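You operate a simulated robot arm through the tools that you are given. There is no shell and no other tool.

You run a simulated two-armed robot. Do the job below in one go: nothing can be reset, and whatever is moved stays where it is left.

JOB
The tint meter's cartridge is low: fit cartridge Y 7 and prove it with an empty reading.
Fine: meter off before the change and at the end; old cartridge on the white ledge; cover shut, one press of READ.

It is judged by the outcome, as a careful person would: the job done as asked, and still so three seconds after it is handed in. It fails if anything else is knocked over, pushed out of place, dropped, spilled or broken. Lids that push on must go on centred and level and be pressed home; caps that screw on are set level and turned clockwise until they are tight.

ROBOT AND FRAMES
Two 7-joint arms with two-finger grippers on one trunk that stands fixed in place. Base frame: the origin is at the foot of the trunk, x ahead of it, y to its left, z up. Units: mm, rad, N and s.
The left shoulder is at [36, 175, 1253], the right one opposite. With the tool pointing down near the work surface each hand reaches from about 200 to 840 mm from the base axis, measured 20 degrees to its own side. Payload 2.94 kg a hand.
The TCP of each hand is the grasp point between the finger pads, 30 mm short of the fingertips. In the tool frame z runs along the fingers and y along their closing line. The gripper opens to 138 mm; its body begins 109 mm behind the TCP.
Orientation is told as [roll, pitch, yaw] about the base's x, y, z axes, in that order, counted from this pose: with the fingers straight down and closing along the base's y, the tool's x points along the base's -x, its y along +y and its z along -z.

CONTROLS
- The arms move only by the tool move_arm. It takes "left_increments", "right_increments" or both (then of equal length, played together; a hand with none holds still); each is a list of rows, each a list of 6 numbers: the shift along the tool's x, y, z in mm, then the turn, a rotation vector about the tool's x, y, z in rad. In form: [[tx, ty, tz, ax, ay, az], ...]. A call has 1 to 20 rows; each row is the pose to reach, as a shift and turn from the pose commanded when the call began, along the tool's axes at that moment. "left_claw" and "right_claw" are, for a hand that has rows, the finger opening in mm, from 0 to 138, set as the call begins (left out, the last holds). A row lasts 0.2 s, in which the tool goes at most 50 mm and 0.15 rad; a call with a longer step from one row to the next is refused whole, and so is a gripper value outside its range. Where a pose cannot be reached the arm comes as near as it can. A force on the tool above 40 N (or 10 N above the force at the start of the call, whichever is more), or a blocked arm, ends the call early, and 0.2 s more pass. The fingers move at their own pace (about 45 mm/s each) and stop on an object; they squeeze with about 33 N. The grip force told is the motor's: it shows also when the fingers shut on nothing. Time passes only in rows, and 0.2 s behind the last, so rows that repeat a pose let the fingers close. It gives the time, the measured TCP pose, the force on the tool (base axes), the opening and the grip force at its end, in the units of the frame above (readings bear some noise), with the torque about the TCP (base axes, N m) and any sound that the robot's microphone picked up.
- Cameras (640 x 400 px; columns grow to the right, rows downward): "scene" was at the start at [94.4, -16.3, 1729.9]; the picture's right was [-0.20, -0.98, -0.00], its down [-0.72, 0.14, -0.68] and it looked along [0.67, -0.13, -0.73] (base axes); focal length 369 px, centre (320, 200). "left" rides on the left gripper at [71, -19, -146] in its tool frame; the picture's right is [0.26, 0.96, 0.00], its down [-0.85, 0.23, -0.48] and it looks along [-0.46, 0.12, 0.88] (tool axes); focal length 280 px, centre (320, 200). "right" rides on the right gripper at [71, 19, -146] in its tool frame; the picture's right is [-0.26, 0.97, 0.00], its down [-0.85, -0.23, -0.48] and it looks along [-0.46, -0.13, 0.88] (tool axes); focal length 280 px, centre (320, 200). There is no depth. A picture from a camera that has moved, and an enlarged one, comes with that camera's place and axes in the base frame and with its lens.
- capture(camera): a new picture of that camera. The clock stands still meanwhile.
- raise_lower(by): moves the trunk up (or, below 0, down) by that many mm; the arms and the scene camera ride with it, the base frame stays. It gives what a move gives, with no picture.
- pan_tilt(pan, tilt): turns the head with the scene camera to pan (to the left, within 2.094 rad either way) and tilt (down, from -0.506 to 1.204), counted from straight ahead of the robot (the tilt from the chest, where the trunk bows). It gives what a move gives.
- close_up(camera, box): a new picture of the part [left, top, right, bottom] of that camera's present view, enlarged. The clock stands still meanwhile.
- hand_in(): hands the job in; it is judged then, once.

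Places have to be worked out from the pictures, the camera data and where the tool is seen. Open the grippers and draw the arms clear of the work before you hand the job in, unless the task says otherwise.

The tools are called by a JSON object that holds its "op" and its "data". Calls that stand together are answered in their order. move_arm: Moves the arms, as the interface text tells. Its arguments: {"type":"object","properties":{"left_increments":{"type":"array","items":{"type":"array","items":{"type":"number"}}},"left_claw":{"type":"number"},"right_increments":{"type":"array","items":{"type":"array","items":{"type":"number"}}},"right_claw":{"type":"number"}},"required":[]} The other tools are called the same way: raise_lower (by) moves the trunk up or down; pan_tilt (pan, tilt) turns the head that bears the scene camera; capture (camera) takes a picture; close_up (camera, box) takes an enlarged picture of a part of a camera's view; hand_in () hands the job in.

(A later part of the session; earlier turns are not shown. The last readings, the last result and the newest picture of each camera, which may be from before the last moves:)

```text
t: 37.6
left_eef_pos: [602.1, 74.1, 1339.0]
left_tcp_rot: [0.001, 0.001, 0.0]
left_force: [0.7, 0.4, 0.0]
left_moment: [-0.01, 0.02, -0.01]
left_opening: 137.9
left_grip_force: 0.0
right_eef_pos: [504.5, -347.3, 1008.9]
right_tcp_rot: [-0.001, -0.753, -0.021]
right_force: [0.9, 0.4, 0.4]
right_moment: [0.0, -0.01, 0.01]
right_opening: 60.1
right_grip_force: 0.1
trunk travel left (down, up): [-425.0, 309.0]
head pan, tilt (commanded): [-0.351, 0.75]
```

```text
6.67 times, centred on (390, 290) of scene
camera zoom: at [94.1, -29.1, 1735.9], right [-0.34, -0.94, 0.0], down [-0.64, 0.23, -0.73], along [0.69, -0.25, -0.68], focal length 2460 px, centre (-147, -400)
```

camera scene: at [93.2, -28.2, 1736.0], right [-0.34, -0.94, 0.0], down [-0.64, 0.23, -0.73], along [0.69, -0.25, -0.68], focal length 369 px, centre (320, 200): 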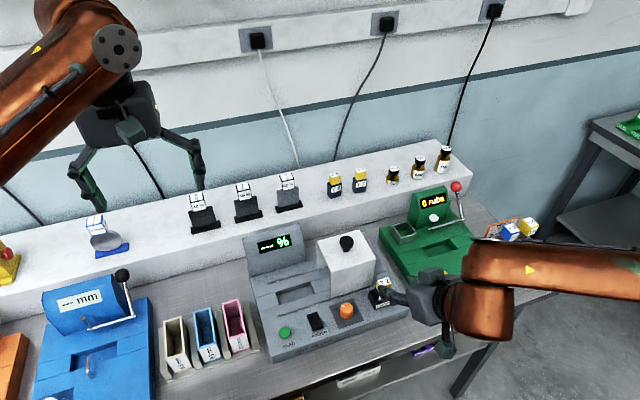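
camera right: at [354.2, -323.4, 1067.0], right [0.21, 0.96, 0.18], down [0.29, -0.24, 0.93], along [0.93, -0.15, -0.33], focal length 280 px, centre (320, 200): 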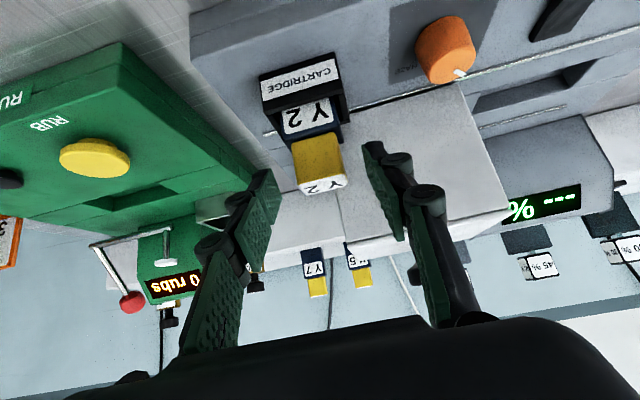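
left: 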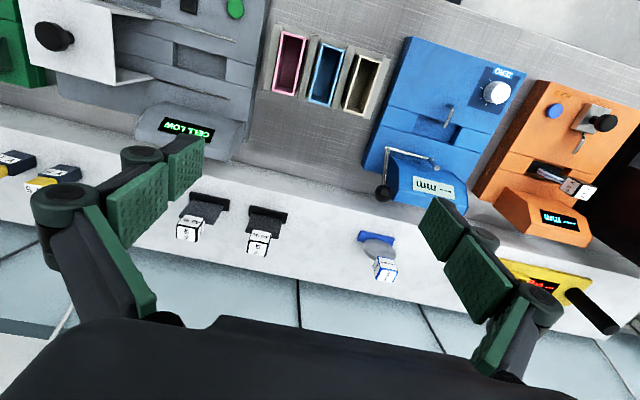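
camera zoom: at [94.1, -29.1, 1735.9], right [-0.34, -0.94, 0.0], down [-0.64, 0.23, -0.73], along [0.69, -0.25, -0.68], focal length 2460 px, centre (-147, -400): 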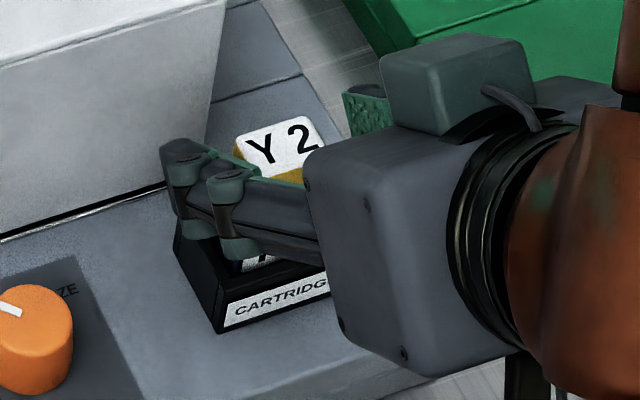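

Y 2's head sits between the pads, just as in the Y 7 trial. I close the fingers on it.

{"op": "move_arm", "data": {"right_increments": [[0, 0, 0, 0, 0, 0], [0, 0, 0, 0, 0, 0], [0, 0, 0, 0, 0, 0], [0, 0, 0, 0, 0, 0], [0, 0, 0, 0, 0, 0]], "right_claw": 0}}

{"op": "capture", "data": {"camera": "right"}}

{"op": "close_up", "data": {"camera": "scene", "box": [350, 260, 430, 320]}}

```text
t: 38.8
left_eef_pos: [602.2, 73.5, 1338.5]
left_tcp_rot: [0.0, -0.001, 0.0]
left_force: [0.1, 0.6, 0.0]
left_moment: [0.05, -0.01, -0.01]
left_opening: 138.0
left_grip_force: 0.1
right_eef_pos: [504.5, -346.8, 1008.7]
right_tcp_rot: [0.0, -0.754, -0.02]
right_force: [0.1, 1.4, 0.2]
right_moment: [-0.03, 0.0, -0.01]
right_opening: 29.2
right_grip_force: 32.5
trunk travel left (down, up): [-425.0, 309.0]
head pan, tilt (commanded): [-0.351, 0.75]
```

```text
taken
camera right: at [354.3, -323.4, 1067.2], right [0.21, 0.96, 0.18], down [0.29, -0.24, 0.93], along [0.93, -0.14, -0.33], focal length 280 px, centre (320, 200)
```

right: 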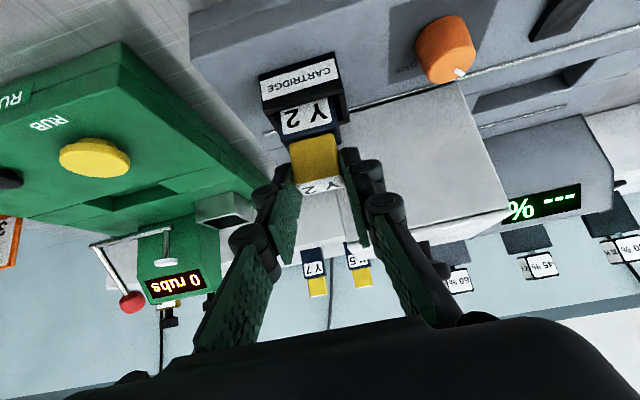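

```text
6.67 times, centred on (390, 290) of scene
camera zoom: at [94.3, -29.2, 1735.8], right [-0.34, -0.94, 0.0], down [-0.64, 0.23, -0.73], along [0.69, -0.25, -0.68], focal length 2460 px, centre (-147, -400)
```

zoom: 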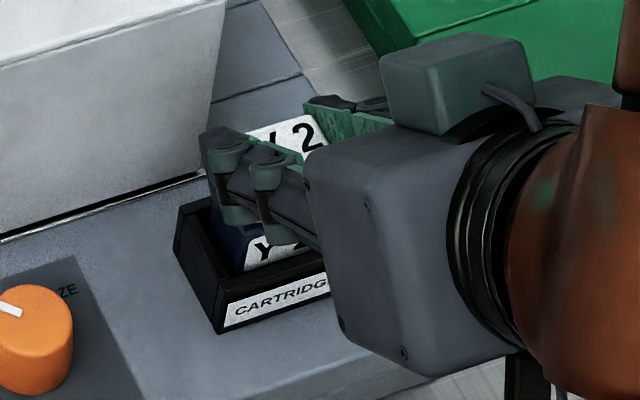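

Firm grip on the head (29 mm opening, 32 N). I save a reference close-up of the cartridge in the grip, then lift straight up slowly.

{"op": "close_up", "data": {"camera": "right", "box": [240, 40, 380, 210]}}

{"op": "move_arm", "data": {"right_increments": [[-2, 0, -2.2, 0, 0, 0], [-4.1, 0, -4.4, 0, 0, 0], [-6.8, 0, -7.3, 0, 0, 0], [-10.3, 0, -10.9, 0, 0, 0], [-13.7, 0, -14.6, 0, 0, 0]], "right_claw": 0}}

{"op": "close_up", "data": {"camera": "right", "box": [240, 40, 380, 210]}}

{"op": "close_up", "data": {"camera": "scene", "box": [350, 260, 430, 320]}}

```text
2.35 times, centred on (310, 125) of right
camera zoom: at [354.3, -323.4, 1067.2], right [0.21, 0.96, 0.18], down [0.29, -0.24, 0.93], along [0.93, -0.14, -0.33], focal length 660 px, centre (344, 376)
```

zoom: 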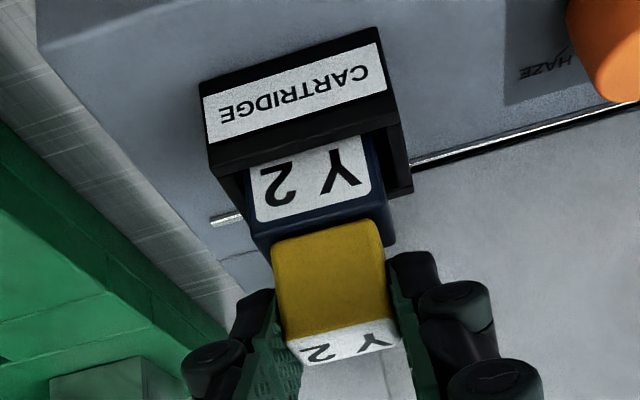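

```text
t: 40.0
left_eef_pos: [602.3, 73.5, 1338.6]
left_tcp_rot: [-0.001, -0.001, 0.002]
left_force: [-0.2, -0.4, -0.1]
left_moment: [0.03, 0.0, 0.01]
left_opening: 137.9
left_grip_force: 0.0
right_eef_pos: [503.0, -344.9, 1027.6]
right_tcp_rot: [-0.001, -0.752, -0.02]
right_force: [0.0, 1.1, -0.6]
right_moment: [0.0, 0.01, 0.0]
right_opening: 29.1
right_grip_force: 33.0
trunk travel left (down, up): [-425.0, 309.0]
head pan, tilt (commanded): [-0.351, 0.75]
```

```text
2.35 times, centred on (310, 125) of right
camera zoom: at [353.0, -322.2, 1086.0], right [0.21, 0.96, 0.18], down [0.29, -0.24, 0.93], along [0.93, -0.15, -0.33], focal length 660 px, centre (344, 376)
```

zoom: 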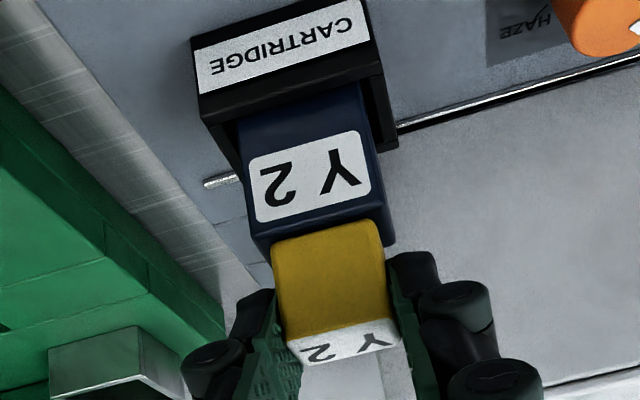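

```text
6.67 times, centred on (390, 290) of scene
camera zoom: at [94.3, -29.2, 1735.8], right [-0.34, -0.94, 0.0], down [-0.64, 0.23, -0.73], along [0.69, -0.25, -0.68], focal length 2460 px, centre (-147, -400)
```

zoom: 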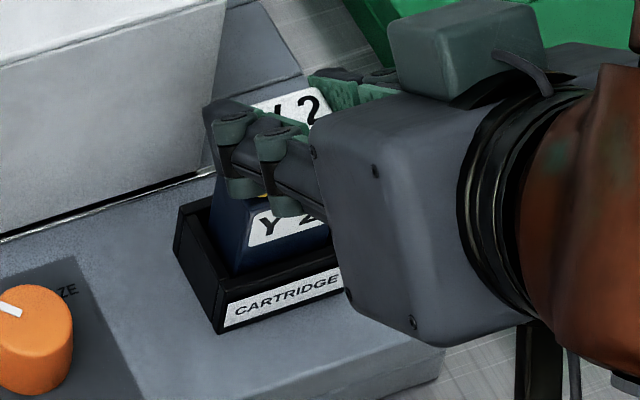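

Y 2 slides out freely and has not shifted in the grip. I lift it well clear, carry it over the cover at height, and bring it above a free spot near the ledge's front edge between the 60 % filter and Y 5.

{"op": "move_arm", "data": {"right_increments": [[-15, 0, -16, 0, 0, 0], [-30.8, 0, -32.8, 0, 0, 0], [-61.6, 0, -65.6, 0, 0, 0], [-88.9, 0, -94.8, 0, 0, 0], [-111.5, 0, -118.8, 0, 0, 0], [-145.6, 8.9, -89.6, 0, 0, 0], [-178.4, 17.8, -58.9, 0, 0, 0], [-211.1, 26.7, -28.3, 0, 0, 0], [-243.8, 35.6, 2.4, 0, 0, 0], [-266, 44.4, 37, 0, 0, 0], [-279.9, 53.2, 77.4, 0, 0, 0], [-289.6, 58.8, 113.9, 0, 0, 0], [-295.3, 60.2, 136.9, 0, 0, 0], [-295.3, 60.2, 136.9, 0, 0, 0]], "right_claw": 0}}

{"op": "capture", "data": {"camera": "right"}}

{"op": "capture", "data": {"camera": "scene"}}

{"op": "capture", "data": {"camera": "left"}}

```text
t: 43.0
left_eef_pos: [602.2, 72.9, 1338.7]
left_tcp_rot: [-0.001, 0.0, 0.0]
left_force: [-0.4, -0.1, -0.6]
left_moment: [0.01, -0.04, -0.02]
left_opening: 138.2
left_grip_force: 0.1
right_eef_pos: [811.8, -290.7, 1133.1]
right_tcp_rot: [-0.001, -0.752, -0.022]
right_force: [-0.6, -0.8, -1.0]
right_moment: [0.02, 0.0, -0.01]
right_opening: 29.4
right_grip_force: 32.5
trunk travel left (down, up): [-425.0, 309.0]
head pan, tilt (commanded): [-0.351, 0.75]
```

```text
taken
camera right: at [662.2, -267.2, 1190.1], right [0.21, 0.96, 0.18], down [0.29, -0.24, 0.93], along [0.93, -0.14, -0.33], focal length 280 px, centre (320, 200)
```

right: 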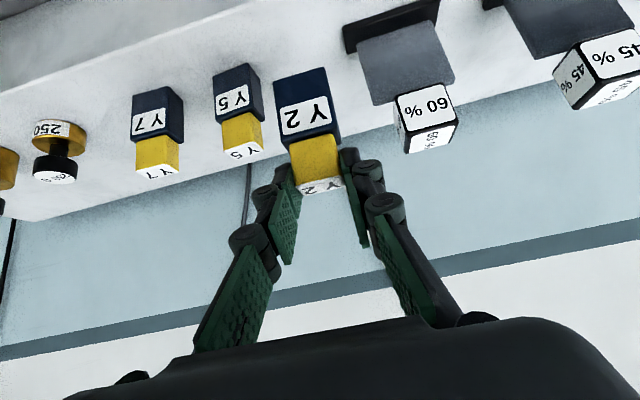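

```text
taken
camera scene: at [94.0, -29.3, 1735.9], right [-0.34, -0.94, 0.0], down [-0.64, 0.23, -0.73], along [0.69, -0.25, -0.68], focal length 369 px, centre (320, 200)
```

scene: 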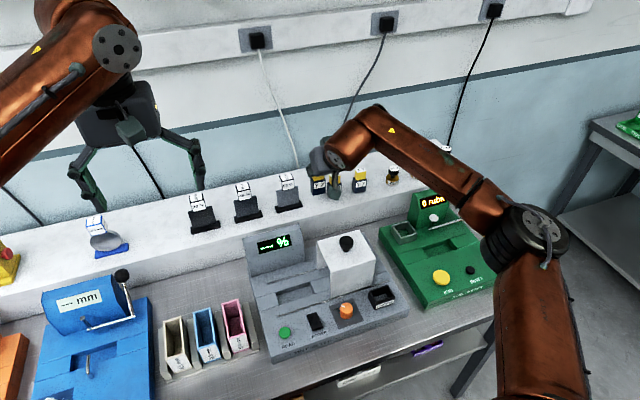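

```text
taken
camera left: at [532.0, 53.4, 1485.6], right [-0.26, 0.96, 0.0], down [0.85, 0.23, 0.48], along [0.46, 0.12, -0.88], focal length 280 px, centre (320, 200)
```

left: 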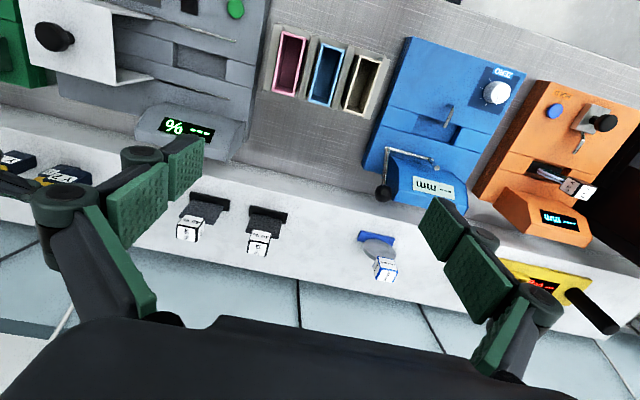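

The socket is empty and the display unchanged. Y 2 is above the free spot, with the 60 % base ending at y of about -249 and Y 5 starting at about -332. I lower it quickly to just above the ledge, then slowly until it touches.

{"op": "move_arm", "data": {"right_increments": [[17, 0, 18, 0, 0, 0], [32, 0, 34, 0, 0, 0], [39.7, 0, 42.3, 0, 0, 0], [39.7, 0, 42.3, 0, 0, 0]], "right_claw": 0}}

{"op": "capture", "data": {"camera": "right"}}

{"op": "close_up", "data": {"camera": "scene", "box": [260, 150, 400, 230]}}

```text
t: 44.0
left_eef_pos: [603.2, 73.0, 1338.7]
left_tcp_rot: [0.001, 0.001, 0.0]
left_force: [0.5, 0.5, -0.5]
left_moment: [0.0, -0.01, -0.01]
left_opening: 137.9
left_grip_force: 0.1
right_eef_pos: [812.3, -292.3, 1071.4]
right_tcp_rot: [0.0, -0.754, -0.02]
right_force: [0.2, -0.2, -1.6]
right_moment: [0.01, -0.01, 0.0]
right_opening: 29.3
right_grip_force: 33.3
trunk travel left (down, up): [-425.0, 309.0]
head pan, tilt (commanded): [-0.351, 0.75]
```

```text
taken
camera right: at [663.5, -269.1, 1130.1], right [0.21, 0.96, 0.18], down [0.29, -0.24, 0.93], along [0.93, -0.15, -0.33], focal length 280 px, centre (320, 200)
```

right: 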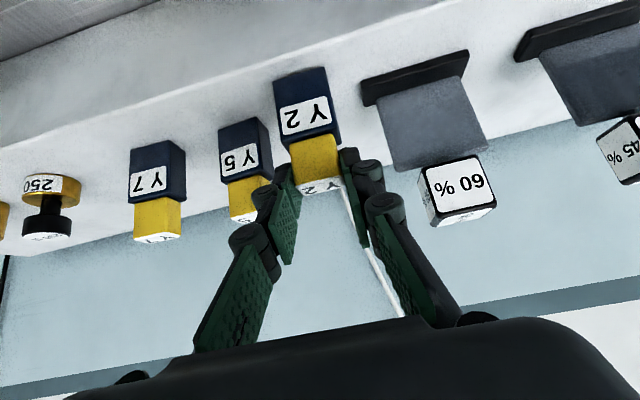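

```text
4.57 times, centred on (330, 190) of scene
camera zoom: at [94.5, -29.3, 1735.8], right [-0.34, -0.94, 0.0], down [-0.64, 0.23, -0.73], along [0.69, -0.25, -0.68], focal length 1686 px, centre (274, 246)
```

zoom: 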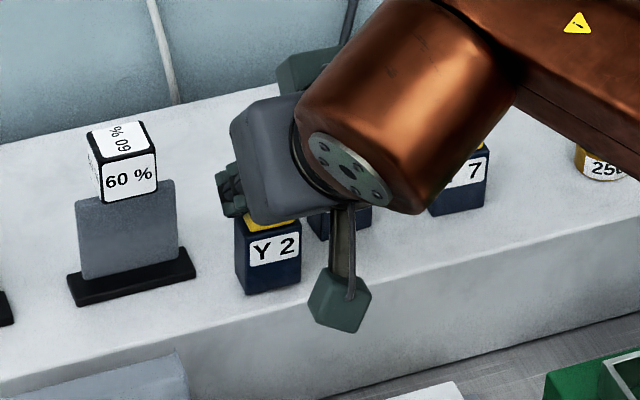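

Nearly down. I continue in 1 mm steps and watch the vertical force.

{"op": "move_arm", "data": {"right_increments": [[0.7, 0, 0.7, 0, 0, 0], [1.4, 0, 1.45, 0, 0, 0], [1.4, 0, 1.45, 0, 0, 0]], "right_claw": 0}}

{"op": "move_arm", "data": {"right_increments": [[0.7, 0, 0.7, 0, 0, 0], [0.7, 0, 0.7, 0, 0, 0]], "right_claw": 0}}

{"op": "close_up", "data": {"camera": "right", "box": [240, 40, 380, 210]}}

```text
t: 44.8
left_eef_pos: [602.8, 74.4, 1339.0]
left_tcp_rot: [-0.001, -0.001, 0.0]
left_force: [0.5, 0.7, 0.1]
left_moment: [-0.01, 0.0, 0.02]
left_opening: 138.0
left_grip_force: 0.1
right_eef_pos: [812.2, -290.3, 1071.4]
right_tcp_rot: [0.0, -0.753, -0.02]
right_force: [0.2, 0.3, -0.6]
right_moment: [-0.01, -0.01, -0.03]
right_opening: 29.1
right_grip_force: 32.9
trunk travel left (down, up): [-425.0, 309.0]
head pan, tilt (commanded): [-0.351, 0.75]
```

```text
t: 45.4
left_eef_pos: [602.4, 73.7, 1339.0]
left_tcp_rot: [0.0, 0.0, 0.0]
left_force: [0.7, -1.1, -1.4]
left_moment: [-0.02, 0.01, -0.03]
left_opening: 137.9
left_grip_force: 0.0
right_eef_pos: [811.8, -292.8, 1069.5]
right_tcp_rot: [-0.001, -0.75, -0.02]
right_force: [-0.8, -0.1, 0.1]
right_moment: [0.0, 0.02, 0.0]
right_opening: 29.5
right_grip_force: 32.9
trunk travel left (down, up): [-425.0, 309.0]
head pan, tilt (commanded): [-0.351, 0.75]
```

```text
2.35 times, centred on (310, 125) of right
camera zoom: at [663.1, -269.3, 1127.4], right [0.21, 0.96, 0.18], down [0.29, -0.24, 0.93], along [0.93, -0.15, -0.33], focal length 660 px, centre (344, 376)
```

zoom: 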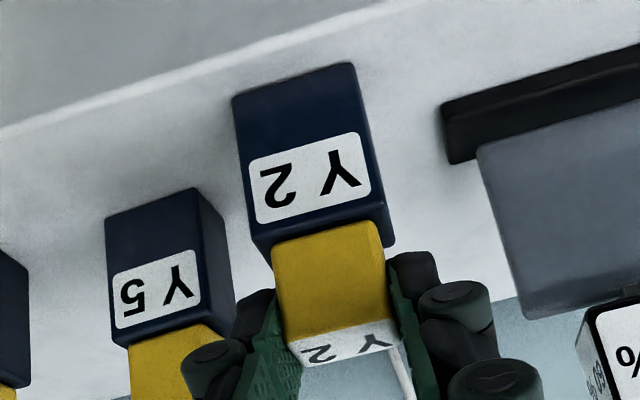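

{"op": "move_arm", "data": {"right_increments": [[0.7, 0, 0.7, 0, 0, 0], [1.4, 0, 1.45, 0, 0, 0], [1.4, 0, 1.45, 0, 0, 0]], "right_claw": 0}}

{"op": "move_arm", "data": {"right_increments": [[0.7, 0, 0.7, 0, 0, 0], [0.7, 0, 0.7, 0, 0, 0]], "right_claw": 0}}

```text
t: 46.2
left_eef_pos: [601.8, 72.9, 1338.8]
left_tcp_rot: [-0.001, 0.0, 0.0]
left_force: [-0.5, -0.4, 0.3]
left_moment: [0.02, 0.01, 0.03]
left_opening: 138.0
left_grip_force: 0.1
right_eef_pos: [812.5, -292.5, 1068.6]
right_tcp_rot: [0.001, -0.754, -0.021]
right_force: [-0.1, -0.7, 5.9]
right_moment: [-0.17, 0.03, 0.0]
right_opening: 29.2
right_grip_force: 32.9
trunk travel left (down, up): [-425.0, 309.0]
head pan, tilt (commanded): [-0.351, 0.75]
```

```text
t: 46.8
left_eef_pos: [600.9, 73.6, 1340.3]
left_tcp_rot: [0.0, 0.0, 0.0]
left_force: [-0.3, -0.4, 0.9]
left_moment: [0.01, -0.01, -0.01]
left_opening: 137.9
left_grip_force: 0.1
right_eef_pos: [812.3, -292.5, 1067.9]
right_tcp_rot: [0.0, -0.757, -0.021]
right_force: [1.1, -0.1, 9.9]
right_moment: [-0.2, -0.08, 0.0]
right_opening: 29.0
right_grip_force: 33.1
trunk travel left (down, up): [-425.0, 309.0]
head pan, tilt (commanded): [-0.351, 0.75]
```

Contact confirmed at about 10 N, so Y 2 stands on the ledge. I ease off 1.5 mm and open the fingers a little.

{"op": "move_arm", "data": {"right_increments": [[-1.0, 0, -1.1, 0, 0, 0], [-1.0, 0, -1.1, 0, 0, 0]], "right_claw": 0}}

{"op": "move_arm", "data": {"right_increments": [[0, 0, 0, 0, 0, 0], [0, 0, 0, 0, 0, 0], [0, 0, 0, 0, 0, 0]], "right_claw": 44}}

{"op": "capture", "data": {"camera": "right"}}

{"op": "close_up", "data": {"camera": "scene", "box": [260, 150, 400, 230]}}

```text
t: 47.4
left_eef_pos: [601.9, 74.7, 1339.9]
left_tcp_rot: [0.001, 0.0, 0.0]
left_force: [-0.5, 0.2, 0.2]
left_moment: [-0.02, -0.02, 0.0]
left_opening: 138.0
left_grip_force: 0.1
right_eef_pos: [812.0, -292.4, 1068.6]
right_tcp_rot: [0.0, -0.754, -0.02]
right_force: [3.0, -0.2, 9.7]
right_moment: [-0.03, -0.35, 0.02]
right_opening: 29.2
right_grip_force: 32.9
trunk travel left (down, up): [-425.0, 309.0]
head pan, tilt (commanded): [-0.351, 0.75]
```

```text
t: 48.2
left_eef_pos: [603.3, 74.0, 1339.2]
left_tcp_rot: [0.0, 0.0, -0.003]
left_force: [-0.3, 0.2, 0.3]
left_moment: [0.03, -0.01, 0.02]
left_opening: 137.7
left_grip_force: 0.1
right_eef_pos: [813.3, -292.6, 1067.0]
right_tcp_rot: [-0.001, -0.75, -0.022]
right_force: [0.2, -0.1, 0.3]
right_moment: [0.03, -0.01, -0.03]
right_opening: 43.9
right_grip_force: 0.0
trunk travel left (down, up): [-425.0, 309.0]
head pan, tilt (commanded): [-0.351, 0.75]
```

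```text
taken
camera right: at [663.0, -269.9, 1125.0], right [0.21, 0.96, 0.18], down [0.29, -0.24, 0.93], along [0.93, -0.15, -0.33], focal length 280 px, centre (320, 200)
```

right: 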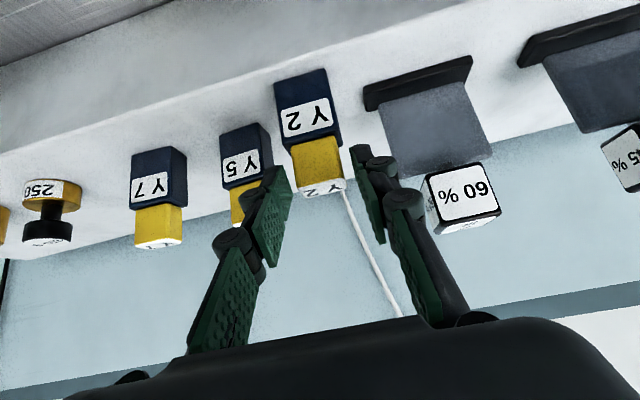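

```text
4.57 times, centred on (330, 190) of scene
camera zoom: at [94.7, -29.4, 1735.8], right [-0.34, -0.94, 0.0], down [-0.64, 0.23, -0.73], along [0.69, -0.25, -0.68], focal length 1686 px, centre (274, 246)
```

zoom: 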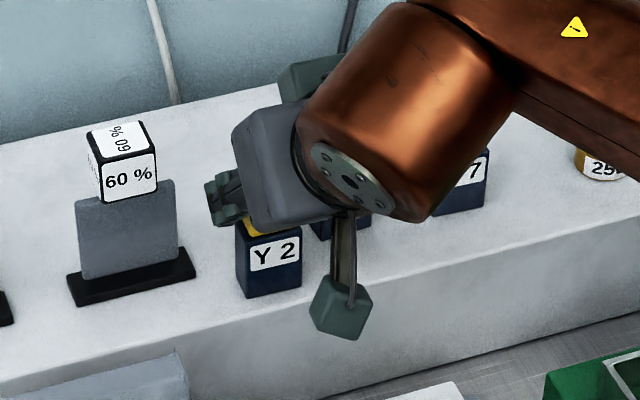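

Y 2 is standing free. I draw the fingers straight back along the tool axis.

{"op": "move_arm", "data": {"right_increments": [[0, 0, -20, 0, 0, 0], [0, 0, -50, 0, 0, 0], [0, 0, -90, 0, 0, 0], [0, 0, -110, 0, 0, 0], [0, 0, -110, 0, 0, 0]], "right_claw": 44}}

{"op": "capture", "data": {"camera": "right"}}

{"op": "close_up", "data": {"camera": "scene", "box": [260, 150, 400, 230]}}

```text
t: 49.4
left_eef_pos: [602.1, 73.4, 1338.4]
left_tcp_rot: [-0.002, -0.001, 0.001]
left_force: [-0.7, 1.1, -0.3]
left_moment: [0.01, 0.02, 0.0]
left_opening: 138.0
left_grip_force: 0.0
right_eef_pos: [737.6, -289.7, 1147.5]
right_tcp_rot: [0.001, -0.753, -0.021]
right_force: [-0.3, 0.1, -0.1]
right_moment: [-0.03, 0.01, 0.01]
right_opening: 43.9
right_grip_force: 0.1
trunk travel left (down, up): [-425.0, 309.0]
head pan, tilt (commanded): [-0.351, 0.75]
```

```text
taken
camera right: at [587.2, -267.3, 1205.4], right [0.21, 0.96, 0.18], down [0.29, -0.24, 0.93], along [0.93, -0.15, -0.33], focal length 280 px, centre (320, 200)
```

right: 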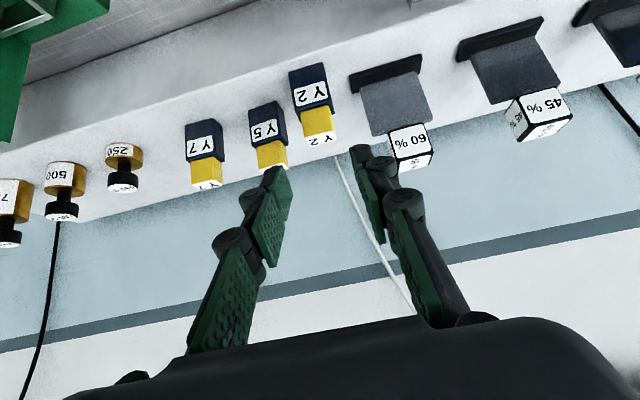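

```text
4.57 times, centred on (330, 190) of scene
camera zoom: at [94.7, -29.1, 1735.8], right [-0.34, -0.94, 0.0], down [-0.64, 0.23, -0.73], along [0.69, -0.25, -0.68], focal length 1686 px, centre (274, 246)
```

zoom: 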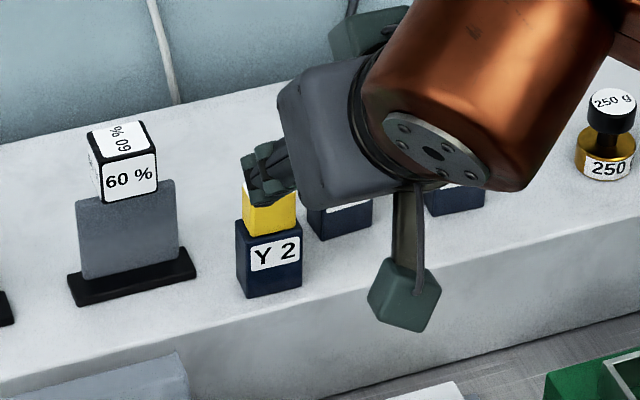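

Y 2 stands cleanly on the ledge. I move across to the hover in front of Y 7.

{"op": "move_arm", "data": {"right_increments": [[-9.3, -35.8, 8.7, 0, 0, 0], [-18.6, -71.5, 17.4, 0, 0, 0], [-24.5, -107.3, 29.7, 0, 0, 0], [-24.2, -143, 50.1, 0, 0, 0], [-24.2, -143, 50.1, 0, 0, 0]], "right_claw": 60}}

{"op": "close_up", "data": {"camera": "right", "box": [240, 40, 380, 210]}}

{"op": "close_up", "data": {"camera": "scene", "box": [300, 150, 400, 210]}}

```text
t: 50.6
left_eef_pos: [602.9, 74.3, 1339.2]
left_tcp_rot: [0.0, 0.0, 0.0]
left_force: [-0.9, -0.6, 0.1]
left_moment: [0.01, -0.04, 0.05]
left_opening: 138.1
left_grip_force: 0.0
right_eef_pos: [786.0, -432.3, 1129.0]
right_tcp_rot: [-0.002, -0.752, -0.022]
right_force: [0.1, 0.9, 0.3]
right_moment: [0.01, 0.01, -0.02]
right_opening: 60.0
right_grip_force: 0.0
trunk travel left (down, up): [-425.0, 309.0]
head pan, tilt (commanded): [-0.351, 0.75]
```

```text
2.35 times, centred on (310, 125) of right
camera zoom: at [636.1, -409.9, 1186.3], right [0.21, 0.96, 0.18], down [0.29, -0.24, 0.93], along [0.93, -0.14, -0.33], focal length 660 px, centre (344, 376)
```

zoom: 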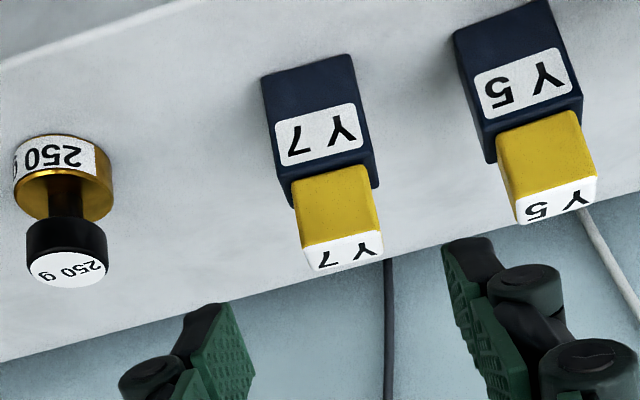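

```text
6.40 times, centred on (350, 180) of scene
camera zoom: at [93.9, -28.0, 1735.9], right [-0.34, -0.94, 0.0], down [-0.64, 0.23, -0.73], along [0.69, -0.25, -0.68], focal length 2361 px, centre (128, 328)
```

zoom: 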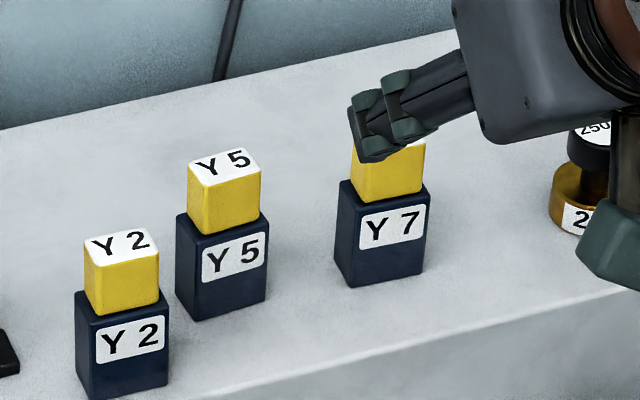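

Y 7's yaw matches the gripper to within about a degree. I advance to the same relative grasp pose used for Y 2 (TCP near [844, -433, 1068]), fingers open, and compare the view with the reference.

{"op": "move_arm", "data": {"right_increments": [[-0.2, 0.2, 30, 0, 0, 0], [-0.4, 0.4, 60, 0, 0, 0], [-0.6, 0.5, 76, 0, 0, 0], [-0.6, 0.5, 84.2, 0, 0, 0], [-0.6, 0.5, 84.2, 0, 0, 0]], "right_claw": 60}}

{"op": "close_up", "data": {"camera": "right", "box": [240, 40, 380, 210]}}

{"op": "close_up", "data": {"camera": "scene", "box": [300, 150, 400, 210]}}

```text
t: 51.8
left_eef_pos: [601.4, 72.7, 1338.6]
left_tcp_rot: [0.0, 0.001, 0.001]
left_force: [0.3, -0.3, 0.2]
left_moment: [0.0, -0.02, 0.02]
left_opening: 137.9
left_grip_force: 0.0
right_eef_pos: [844.0, -433.3, 1067.8]
right_tcp_rot: [0.0, -0.753, -0.021]
right_force: [-0.8, -0.9, -0.4]
right_moment: [-0.02, 0.01, 0.02]
right_opening: 60.0
right_grip_force: 0.0
trunk travel left (down, up): [-425.0, 309.0]
head pan, tilt (commanded): [-0.351, 0.75]
```

```text
2.35 times, centred on (310, 125) of right
camera zoom: at [694.5, -410.7, 1125.6], right [0.21, 0.96, 0.18], down [0.29, -0.24, 0.93], along [0.93, -0.14, -0.33], focal length 660 px, centre (344, 376)
```

zoom: 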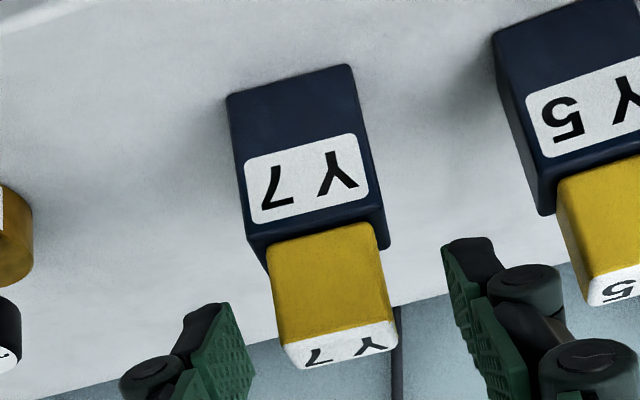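

```text
6.40 times, centred on (350, 180) of scene
camera zoom: at [94.2, -29.2, 1735.8], right [-0.34, -0.94, 0.0], down [-0.64, 0.23, -0.73], along [0.69, -0.25, -0.68], focal length 2361 px, centre (128, 328)
```

zoom: 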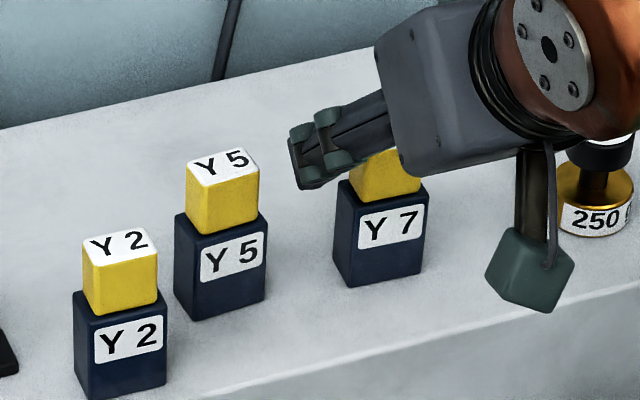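

The view matches the Y 2 reference to within a few pixels (about 1 mm). I close the fingers on Y 7's head.

{"op": "move_arm", "data": {"right_increments": [[0, 0, 0, 0, 0, 0], [0, 0, 0, 0, 0, 0], [0, 0, 0, 0, 0, 0], [0, 0, 0, 0, 0, 0], [0, 0, 0, 0, 0, 0]], "right_claw": 0}}

{"op": "close_up", "data": {"camera": "right", "box": [240, 40, 380, 210]}}

```text
t: 53.0
left_eef_pos: [602.7, 73.4, 1338.8]
left_tcp_rot: [-0.001, -0.001, -0.001]
left_force: [-0.3, 0.2, 0.7]
left_moment: [0.02, 0.01, 0.01]
left_opening: 137.9
left_grip_force: 0.0
right_eef_pos: [844.2, -434.9, 1067.9]
right_tcp_rot: [0.002, -0.752, -0.021]
right_force: [0.4, -0.2, 0.5]
right_moment: [0.02, 0.01, -0.01]
right_opening: 29.1
right_grip_force: 33.4
trunk travel left (down, up): [-425.0, 309.0]
head pan, tilt (commanded): [-0.351, 0.75]
```

```text
2.35 times, centred on (310, 125) of right
camera zoom: at [694.6, -410.8, 1125.6], right [0.21, 0.96, 0.18], down [0.29, -0.24, 0.93], along [0.93, -0.14, -0.33], focal length 660 px, centre (344, 376)
```

zoom: 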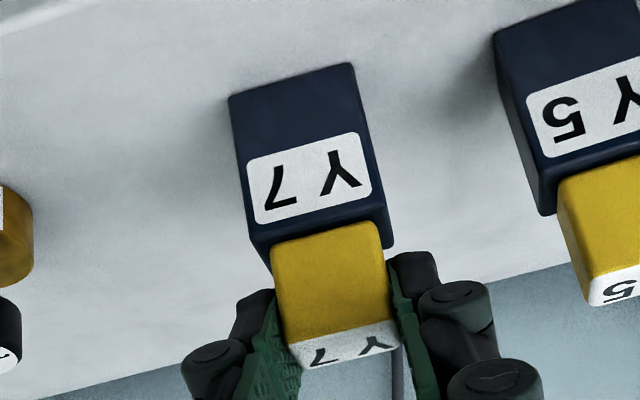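

Y 7 is firmly held (29 mm opening, 33 N) in practically the same grip as Y 2 was. I lift it and carry it back high over the bench to 80 mm above the socket pose recorded with Y 2.

{"op": "move_arm", "data": {"right_increments": [[-7, 0, -7.5, 0, 0, 0], [-20.5, 0, -21.9, 0, 0, 0], [-41, 0, -43.8, 0, 0, 0], [-50.3, 2.6, -83.1, 0, 0, 0], [-34.6, 10.8, -125.2, 0, 0, 0], [-7.9, 20.9, -159.8, 0, 0, 0], [23.7, 31.1, -189.4, 0, 0, 0], [55.3, 41.2, -218.9, 0, 0, 0], [86.8, 51.4, -248.5, 0, 0, 0], [118.4, 61.5, -278, 0, 0, 0], [152.5, 71.7, -300.4, 0, 0, 0], [194.3, 77, -275.5, 0, 0, 0], [236.2, 82.3, -250.5, 0, 0, 0], [236.2, 82.3, -250.5, 0, 0, 0], [236.2, 82.3, -250.5, 0, 0, 0]], "right_claw": 0}}

{"op": "close_up", "data": {"camera": "right", "box": [240, 40, 380, 210]}}

{"op": "capture", "data": {"camera": "scene"}}

{"op": "close_up", "data": {"camera": "scene", "box": [330, 230, 450, 330]}}

```text
t: 56.2
left_eef_pos: [602.4, 73.3, 1339.1]
left_tcp_rot: [-0.002, 0.001, -0.001]
left_force: [-0.1, -0.7, 0.7]
left_moment: [0.01, -0.02, 0.02]
left_opening: 138.1
left_grip_force: 0.1
right_eef_pos: [502.5, -347.2, 1088.0]
right_tcp_rot: [0.0, -0.754, -0.021]
right_force: [0.4, -0.8, -1.2]
right_moment: [0.0, -0.01, 0.02]
right_opening: 29.0
right_grip_force: 33.0
trunk travel left (down, up): [-425.0, 309.0]
head pan, tilt (commanded): [-0.351, 0.75]
```

```text
2.35 times, centred on (310, 125) of right
camera zoom: at [352.2, -324.5, 1146.7], right [0.21, 0.96, 0.18], down [0.29, -0.24, 0.93], along [0.93, -0.14, -0.33], focal length 660 px, centre (344, 376)
```

zoom: 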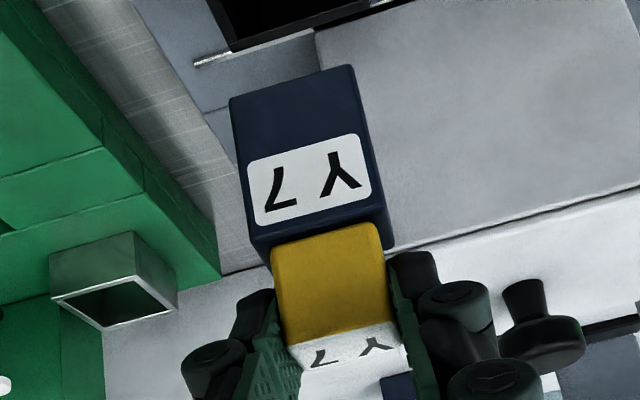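

```text
taken
camera scene: at [94.4, -29.6, 1735.8], right [-0.34, -0.94, 0.0], down [-0.64, 0.23, -0.73], along [0.69, -0.25, -0.68], focal length 369 px, centre (320, 200)
```

scene: 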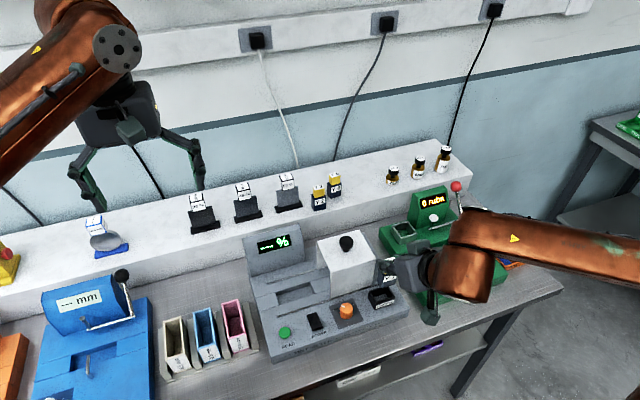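

```text
4.00 times, centred on (390, 280) of scene
camera zoom: at [94.4, -29.6, 1735.8], right [-0.34, -0.94, 0.0], down [-0.64, 0.23, -0.73], along [0.69, -0.25, -0.68], focal length 1476 px, centre (40, -120)
```

zoom: 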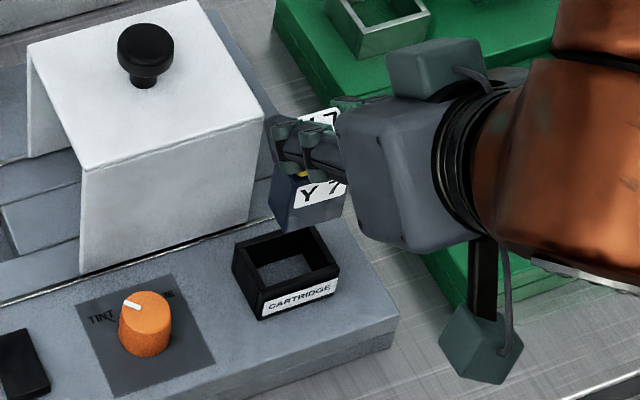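

Y 7 is over the socket and the frame is clearly empty. I lower it to about 38 mm above the seated pose, just above the frame, and inspect the alignment.

{"op": "move_arm", "data": {"right_increments": [[14, 0, 15, 0, 0, 0], [24, 0, 26, 0, 0, 0], [28.7, 0, 30.7, 0, 0, 0], [28.7, 0, 30.7, 0, 0, 0], [28.7, 0, 30.7, 0, 0, 0]], "right_claw": 0}}

{"op": "close_up", "data": {"camera": "right", "box": [240, 0, 380, 170]}}

{"op": "close_up", "data": {"camera": "scene", "box": [350, 260, 430, 320]}}

{"op": "close_up", "data": {"camera": "scene", "box": [365, 275, 405, 305]}}

```text
t: 57.4
left_eef_pos: [602.7, 73.0, 1338.7]
left_tcp_rot: [0.001, -0.001, -0.001]
left_force: [-0.2, 0.3, -0.1]
left_moment: [0.01, 0.01, 0.01]
left_opening: 138.1
left_grip_force: 0.1
right_eef_pos: [502.5, -346.1, 1045.7]
right_tcp_rot: [-0.001, -0.754, -0.02]
right_force: [-0.2, 0.1, -0.2]
right_moment: [0.01, 0.01, 0.0]
right_opening: 28.9
right_grip_force: 32.5
trunk travel left (down, up): [-425.0, 309.0]
head pan, tilt (commanded): [-0.351, 0.75]
```

```text
2.35 times, centred on (310, 85) of right
camera zoom: at [352.5, -323.0, 1104.5], right [0.21, 0.96, 0.18], down [0.29, -0.24, 0.93], along [0.93, -0.14, -0.33], focal length 660 px, centre (344, 471)
```

zoom: 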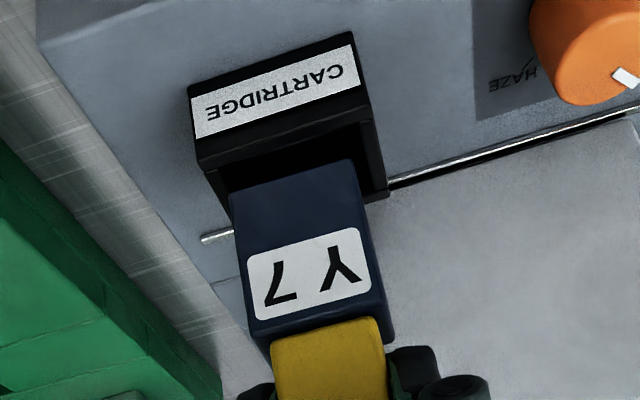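

```text
6.67 times, centred on (390, 290) of scene
camera zoom: at [94.4, -29.2, 1735.8], right [-0.34, -0.94, 0.0], down [-0.64, 0.23, -0.73], along [0.69, -0.25, -0.68], focal length 2460 px, centre (-147, -400)
```

zoom: 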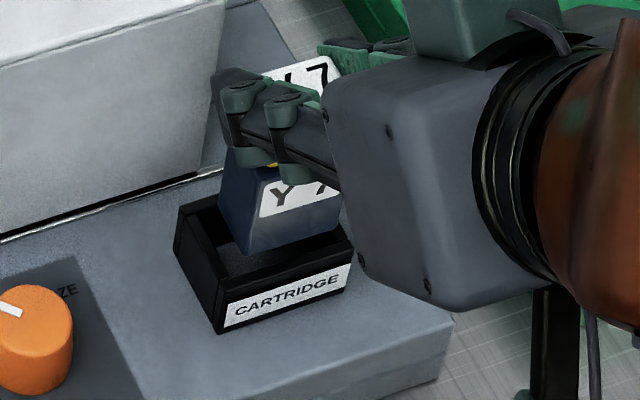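

```text
13.33 times, centred on (385, 290) of scene
camera zoom: at [94.4, -29.2, 1735.8], right [-0.34, -0.94, 0.0], down [-0.64, 0.23, -0.73], along [0.69, -0.25, -0.68], focal length 4919 px, centre (-547, -1000)
```

zoom: 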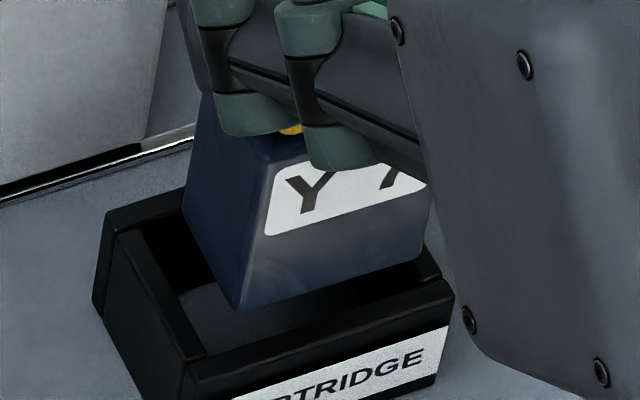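

In the zoomed scene view, Y 7's bottom looks centred sideways but perhaps 2-3 mm too far toward the robot. I lower it to just a few mm above the frame top to judge this precisely.

{"op": "move_arm", "data": {"right_increments": [[3.4, 0, 3.65, 0, 0, 0], [6.8, 0, 7.3, 0, 0, 0], [8.2, 0, 8.76, 0, 0, 0], [8.2, 0, 8.76, 0, 0, 0]], "right_claw": 0}}

{"op": "close_up", "data": {"camera": "scene", "box": [365, 275, 405, 305]}}

{"op": "close_up", "data": {"camera": "right", "box": [270, 20, 360, 110]}}

```text
t: 58.4
left_eef_pos: [601.3, 74.6, 1338.9]
left_tcp_rot: [0.001, -0.001, 0.001]
left_force: [0.1, 0.3, 1.0]
left_moment: [0.01, 0.03, -0.03]
left_opening: 138.1
left_grip_force: 0.1
right_eef_pos: [502.4, -345.4, 1035.7]
right_tcp_rot: [0.0, -0.753, -0.021]
right_force: [0.2, -1.1, -1.1]
right_moment: [-0.03, -0.03, -0.01]
right_opening: 29.3
right_grip_force: 33.3
trunk travel left (down, up): [-425.0, 309.0]
head pan, tilt (commanded): [-0.351, 0.75]
```

```text
13.33 times, centred on (385, 290) of scene
camera zoom: at [94.3, -29.3, 1735.8], right [-0.34, -0.94, 0.0], down [-0.64, 0.23, -0.73], along [0.69, -0.25, -0.68], focal length 4919 px, centre (-547, -1000)
```

zoom: 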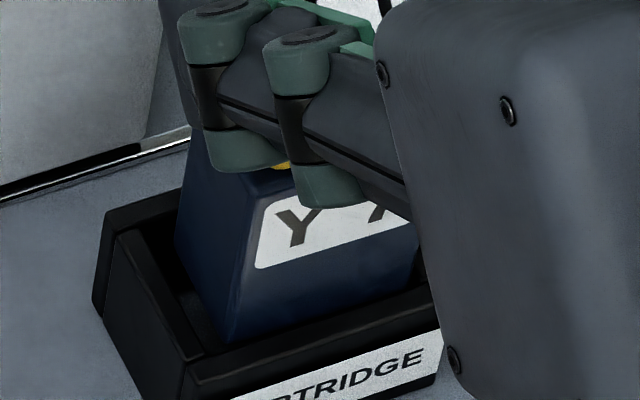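

```text
4.44 times, centred on (315, 65) of right
camera zoom: at [353.3, -323.0, 1092.6], right [0.21, 0.96, 0.18], down [0.29, -0.24, 0.93], along [0.93, -0.15, -0.33], focal length 1246 px, centre (342, 800)
```

zoom: 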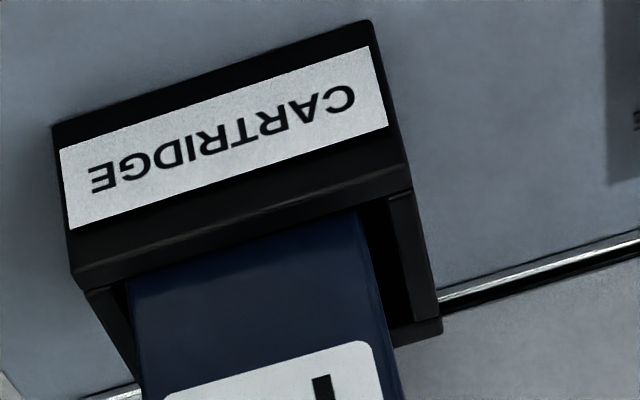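

No contact yet. The bottom edge lines up with the inner front edge of the frame in both views, so I lower 2 mm at a time and check forces.

{"op": "move_arm", "data": {"right_increments": [[0.7, 0, 0.73, 0, 0, 0], [1.4, 0, 1.46, 0, 0, 0], [1.4, 0, 1.46, 0, 0, 0]], "right_claw": 0}}

{"op": "move_arm", "data": {"right_increments": [[0.7, 0, 0.73, 0, 0, 0], [1.4, 0, 1.46, 0, 0, 0], [1.4, 0, 1.46, 0, 0, 0]], "right_claw": 0}}

{"op": "close_up", "data": {"camera": "scene", "box": [365, 275, 405, 305]}}

{"op": "close_up", "data": {"camera": "right", "box": [270, 20, 360, 110]}}

```text
t: 59.2
left_eef_pos: [602.3, 72.6, 1338.6]
left_tcp_rot: [0.0, 0.0, 0.001]
left_force: [-0.7, 0.2, 0.6]
left_moment: [0.02, 0.01, -0.04]
left_opening: 138.3
left_grip_force: 0.0
right_eef_pos: [502.4, -345.1, 1032.2]
right_tcp_rot: [-0.001, -0.753, -0.023]
right_force: [-0.2, -0.2, -0.8]
right_moment: [0.0, -0.07, 0.0]
right_opening: 29.1
right_grip_force: 33.4
trunk travel left (down, up): [-425.0, 309.0]
head pan, tilt (commanded): [-0.351, 0.75]
```

```text
t: 60.0
left_eef_pos: [602.6, 73.2, 1339.8]
left_tcp_rot: [0.0, 0.001, 0.001]
left_force: [0.0, 0.9, -0.3]
left_moment: [-0.01, 0.02, 0.02]
left_opening: 137.6
left_grip_force: 0.0
right_eef_pos: [502.8, -346.6, 1031.8]
right_tcp_rot: [0.0, -0.752, -0.022]
right_force: [1.9, 0.5, -0.3]
right_moment: [0.01, -0.09, 0.03]
right_opening: 29.2
right_grip_force: 32.7
trunk travel left (down, up): [-425.0, 309.0]
head pan, tilt (commanded): [-0.351, 0.75]
```

```text
13.33 times, centred on (385, 290) of scene
camera zoom: at [94.5, -29.2, 1735.8], right [-0.34, -0.94, 0.0], down [-0.64, 0.23, -0.73], along [0.69, -0.25, -0.68], focal length 4919 px, centre (-547, -1000)
```

zoom: 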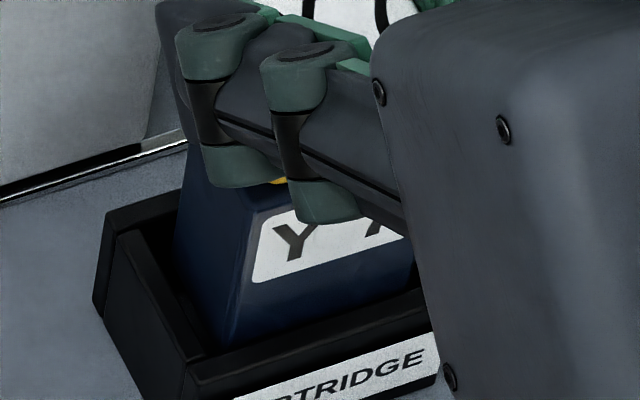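

```text
4.44 times, centred on (315, 65) of right
camera zoom: at [353.3, -322.8, 1088.5], right [0.21, 0.96, 0.18], down [0.29, -0.24, 0.93], along [0.93, -0.14, -0.33], focal length 1246 px, centre (342, 800)
```

zoom: 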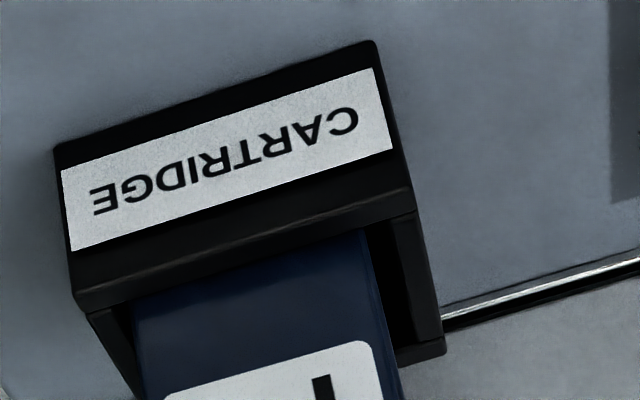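

A small +x force (1.9 N) shows Y 7 has entered the frame and is just grazing its front wall. I shift 1.2 mm away from the robot and keep lowering.

{"op": "move_arm", "data": {"right_increments": [[-0.9, 0, 0.8, 0, 0, 0], [-0.9, 0, 0.8, 0, 0, 0]], "right_claw": 0}}

{"op": "move_arm", "data": {"right_increments": [[0.7, 0, 0.73, 0, 0, 0], [1.4, 0, 1.46, 0, 0, 0], [1.4, 0, 1.46, 0, 0, 0]], "right_claw": 0}}

{"op": "move_arm", "data": {"right_increments": [[0.7, 0, 0.73, 0, 0, 0], [1.4, 0, 1.46, 0, 0, 0], [2.1, 0, 2.2, 0, 0, 0], [2.1, 0, 2.2, 0, 0, 0]], "right_claw": 0}}

{"op": "close_up", "data": {"camera": "scene", "box": [365, 275, 405, 305]}}

```text
t: 60.6
left_eef_pos: [601.5, 72.7, 1338.7]
left_tcp_rot: [0.0, -0.001, 0.002]
left_force: [-0.5, -0.2, -0.3]
left_moment: [0.01, 0.0, 0.02]
left_opening: 138.3
left_grip_force: 0.1
right_eef_pos: [504.4, -344.5, 1030.7]
right_tcp_rot: [0.0, -0.751, -0.021]
right_force: [0.6, -0.2, 0.0]
right_moment: [-0.02, -0.01, -0.01]
right_opening: 29.0
right_grip_force: 33.2
trunk travel left (down, up): [-425.0, 309.0]
head pan, tilt (commanded): [-0.351, 0.75]
```

```text
t: 61.4
left_eef_pos: [601.8, 73.2, 1338.6]
left_tcp_rot: [0.0, 0.0, 0.0]
left_force: [0.0, -0.8, 0.1]
left_moment: [0.01, 0.01, -0.01]
left_opening: 138.1
left_grip_force: 0.1
right_eef_pos: [504.4, -345.8, 1029.3]
right_tcp_rot: [-0.001, -0.751, -0.022]
right_force: [0.4, 0.9, -0.6]
right_moment: [-0.02, 0.02, 0.0]
right_opening: 28.9
right_grip_force: 32.8
trunk travel left (down, up): [-425.0, 309.0]
head pan, tilt (commanded): [-0.351, 0.75]
```

```text
t: 62.4
left_eef_pos: [602.7, 73.4, 1338.8]
left_tcp_rot: [0.001, -0.001, 0.0]
left_force: [0.7, 0.9, -0.2]
left_moment: [-0.02, -0.04, 0.01]
left_opening: 138.3
left_grip_force: 0.1
right_eef_pos: [504.2, -345.8, 1024.9]
right_tcp_rot: [-0.001, -0.754, -0.022]
right_force: [0.0, 0.6, -0.4]
right_moment: [0.01, 0.01, 0.0]
right_opening: 29.0
right_grip_force: 33.2
trunk travel left (down, up): [-425.0, 309.0]
head pan, tilt (commanded): [-0.351, 0.75]
```

```text
13.33 times, centred on (385, 290) of scene
camera zoom: at [94.4, -29.3, 1735.8], right [-0.34, -0.94, 0.0], down [-0.64, 0.23, -0.73], along [0.69, -0.25, -0.68], focal length 4919 px, centre (-547, -1000)
```

zoom: 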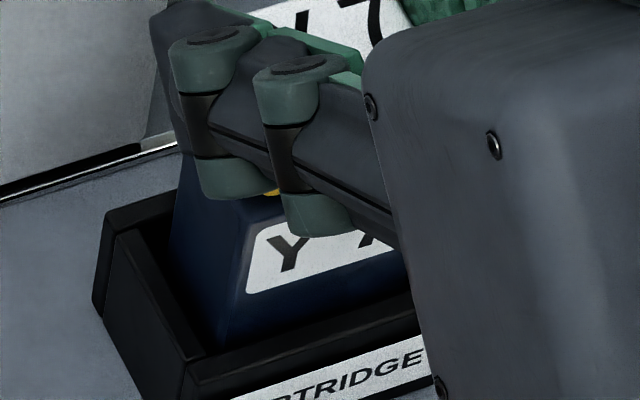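

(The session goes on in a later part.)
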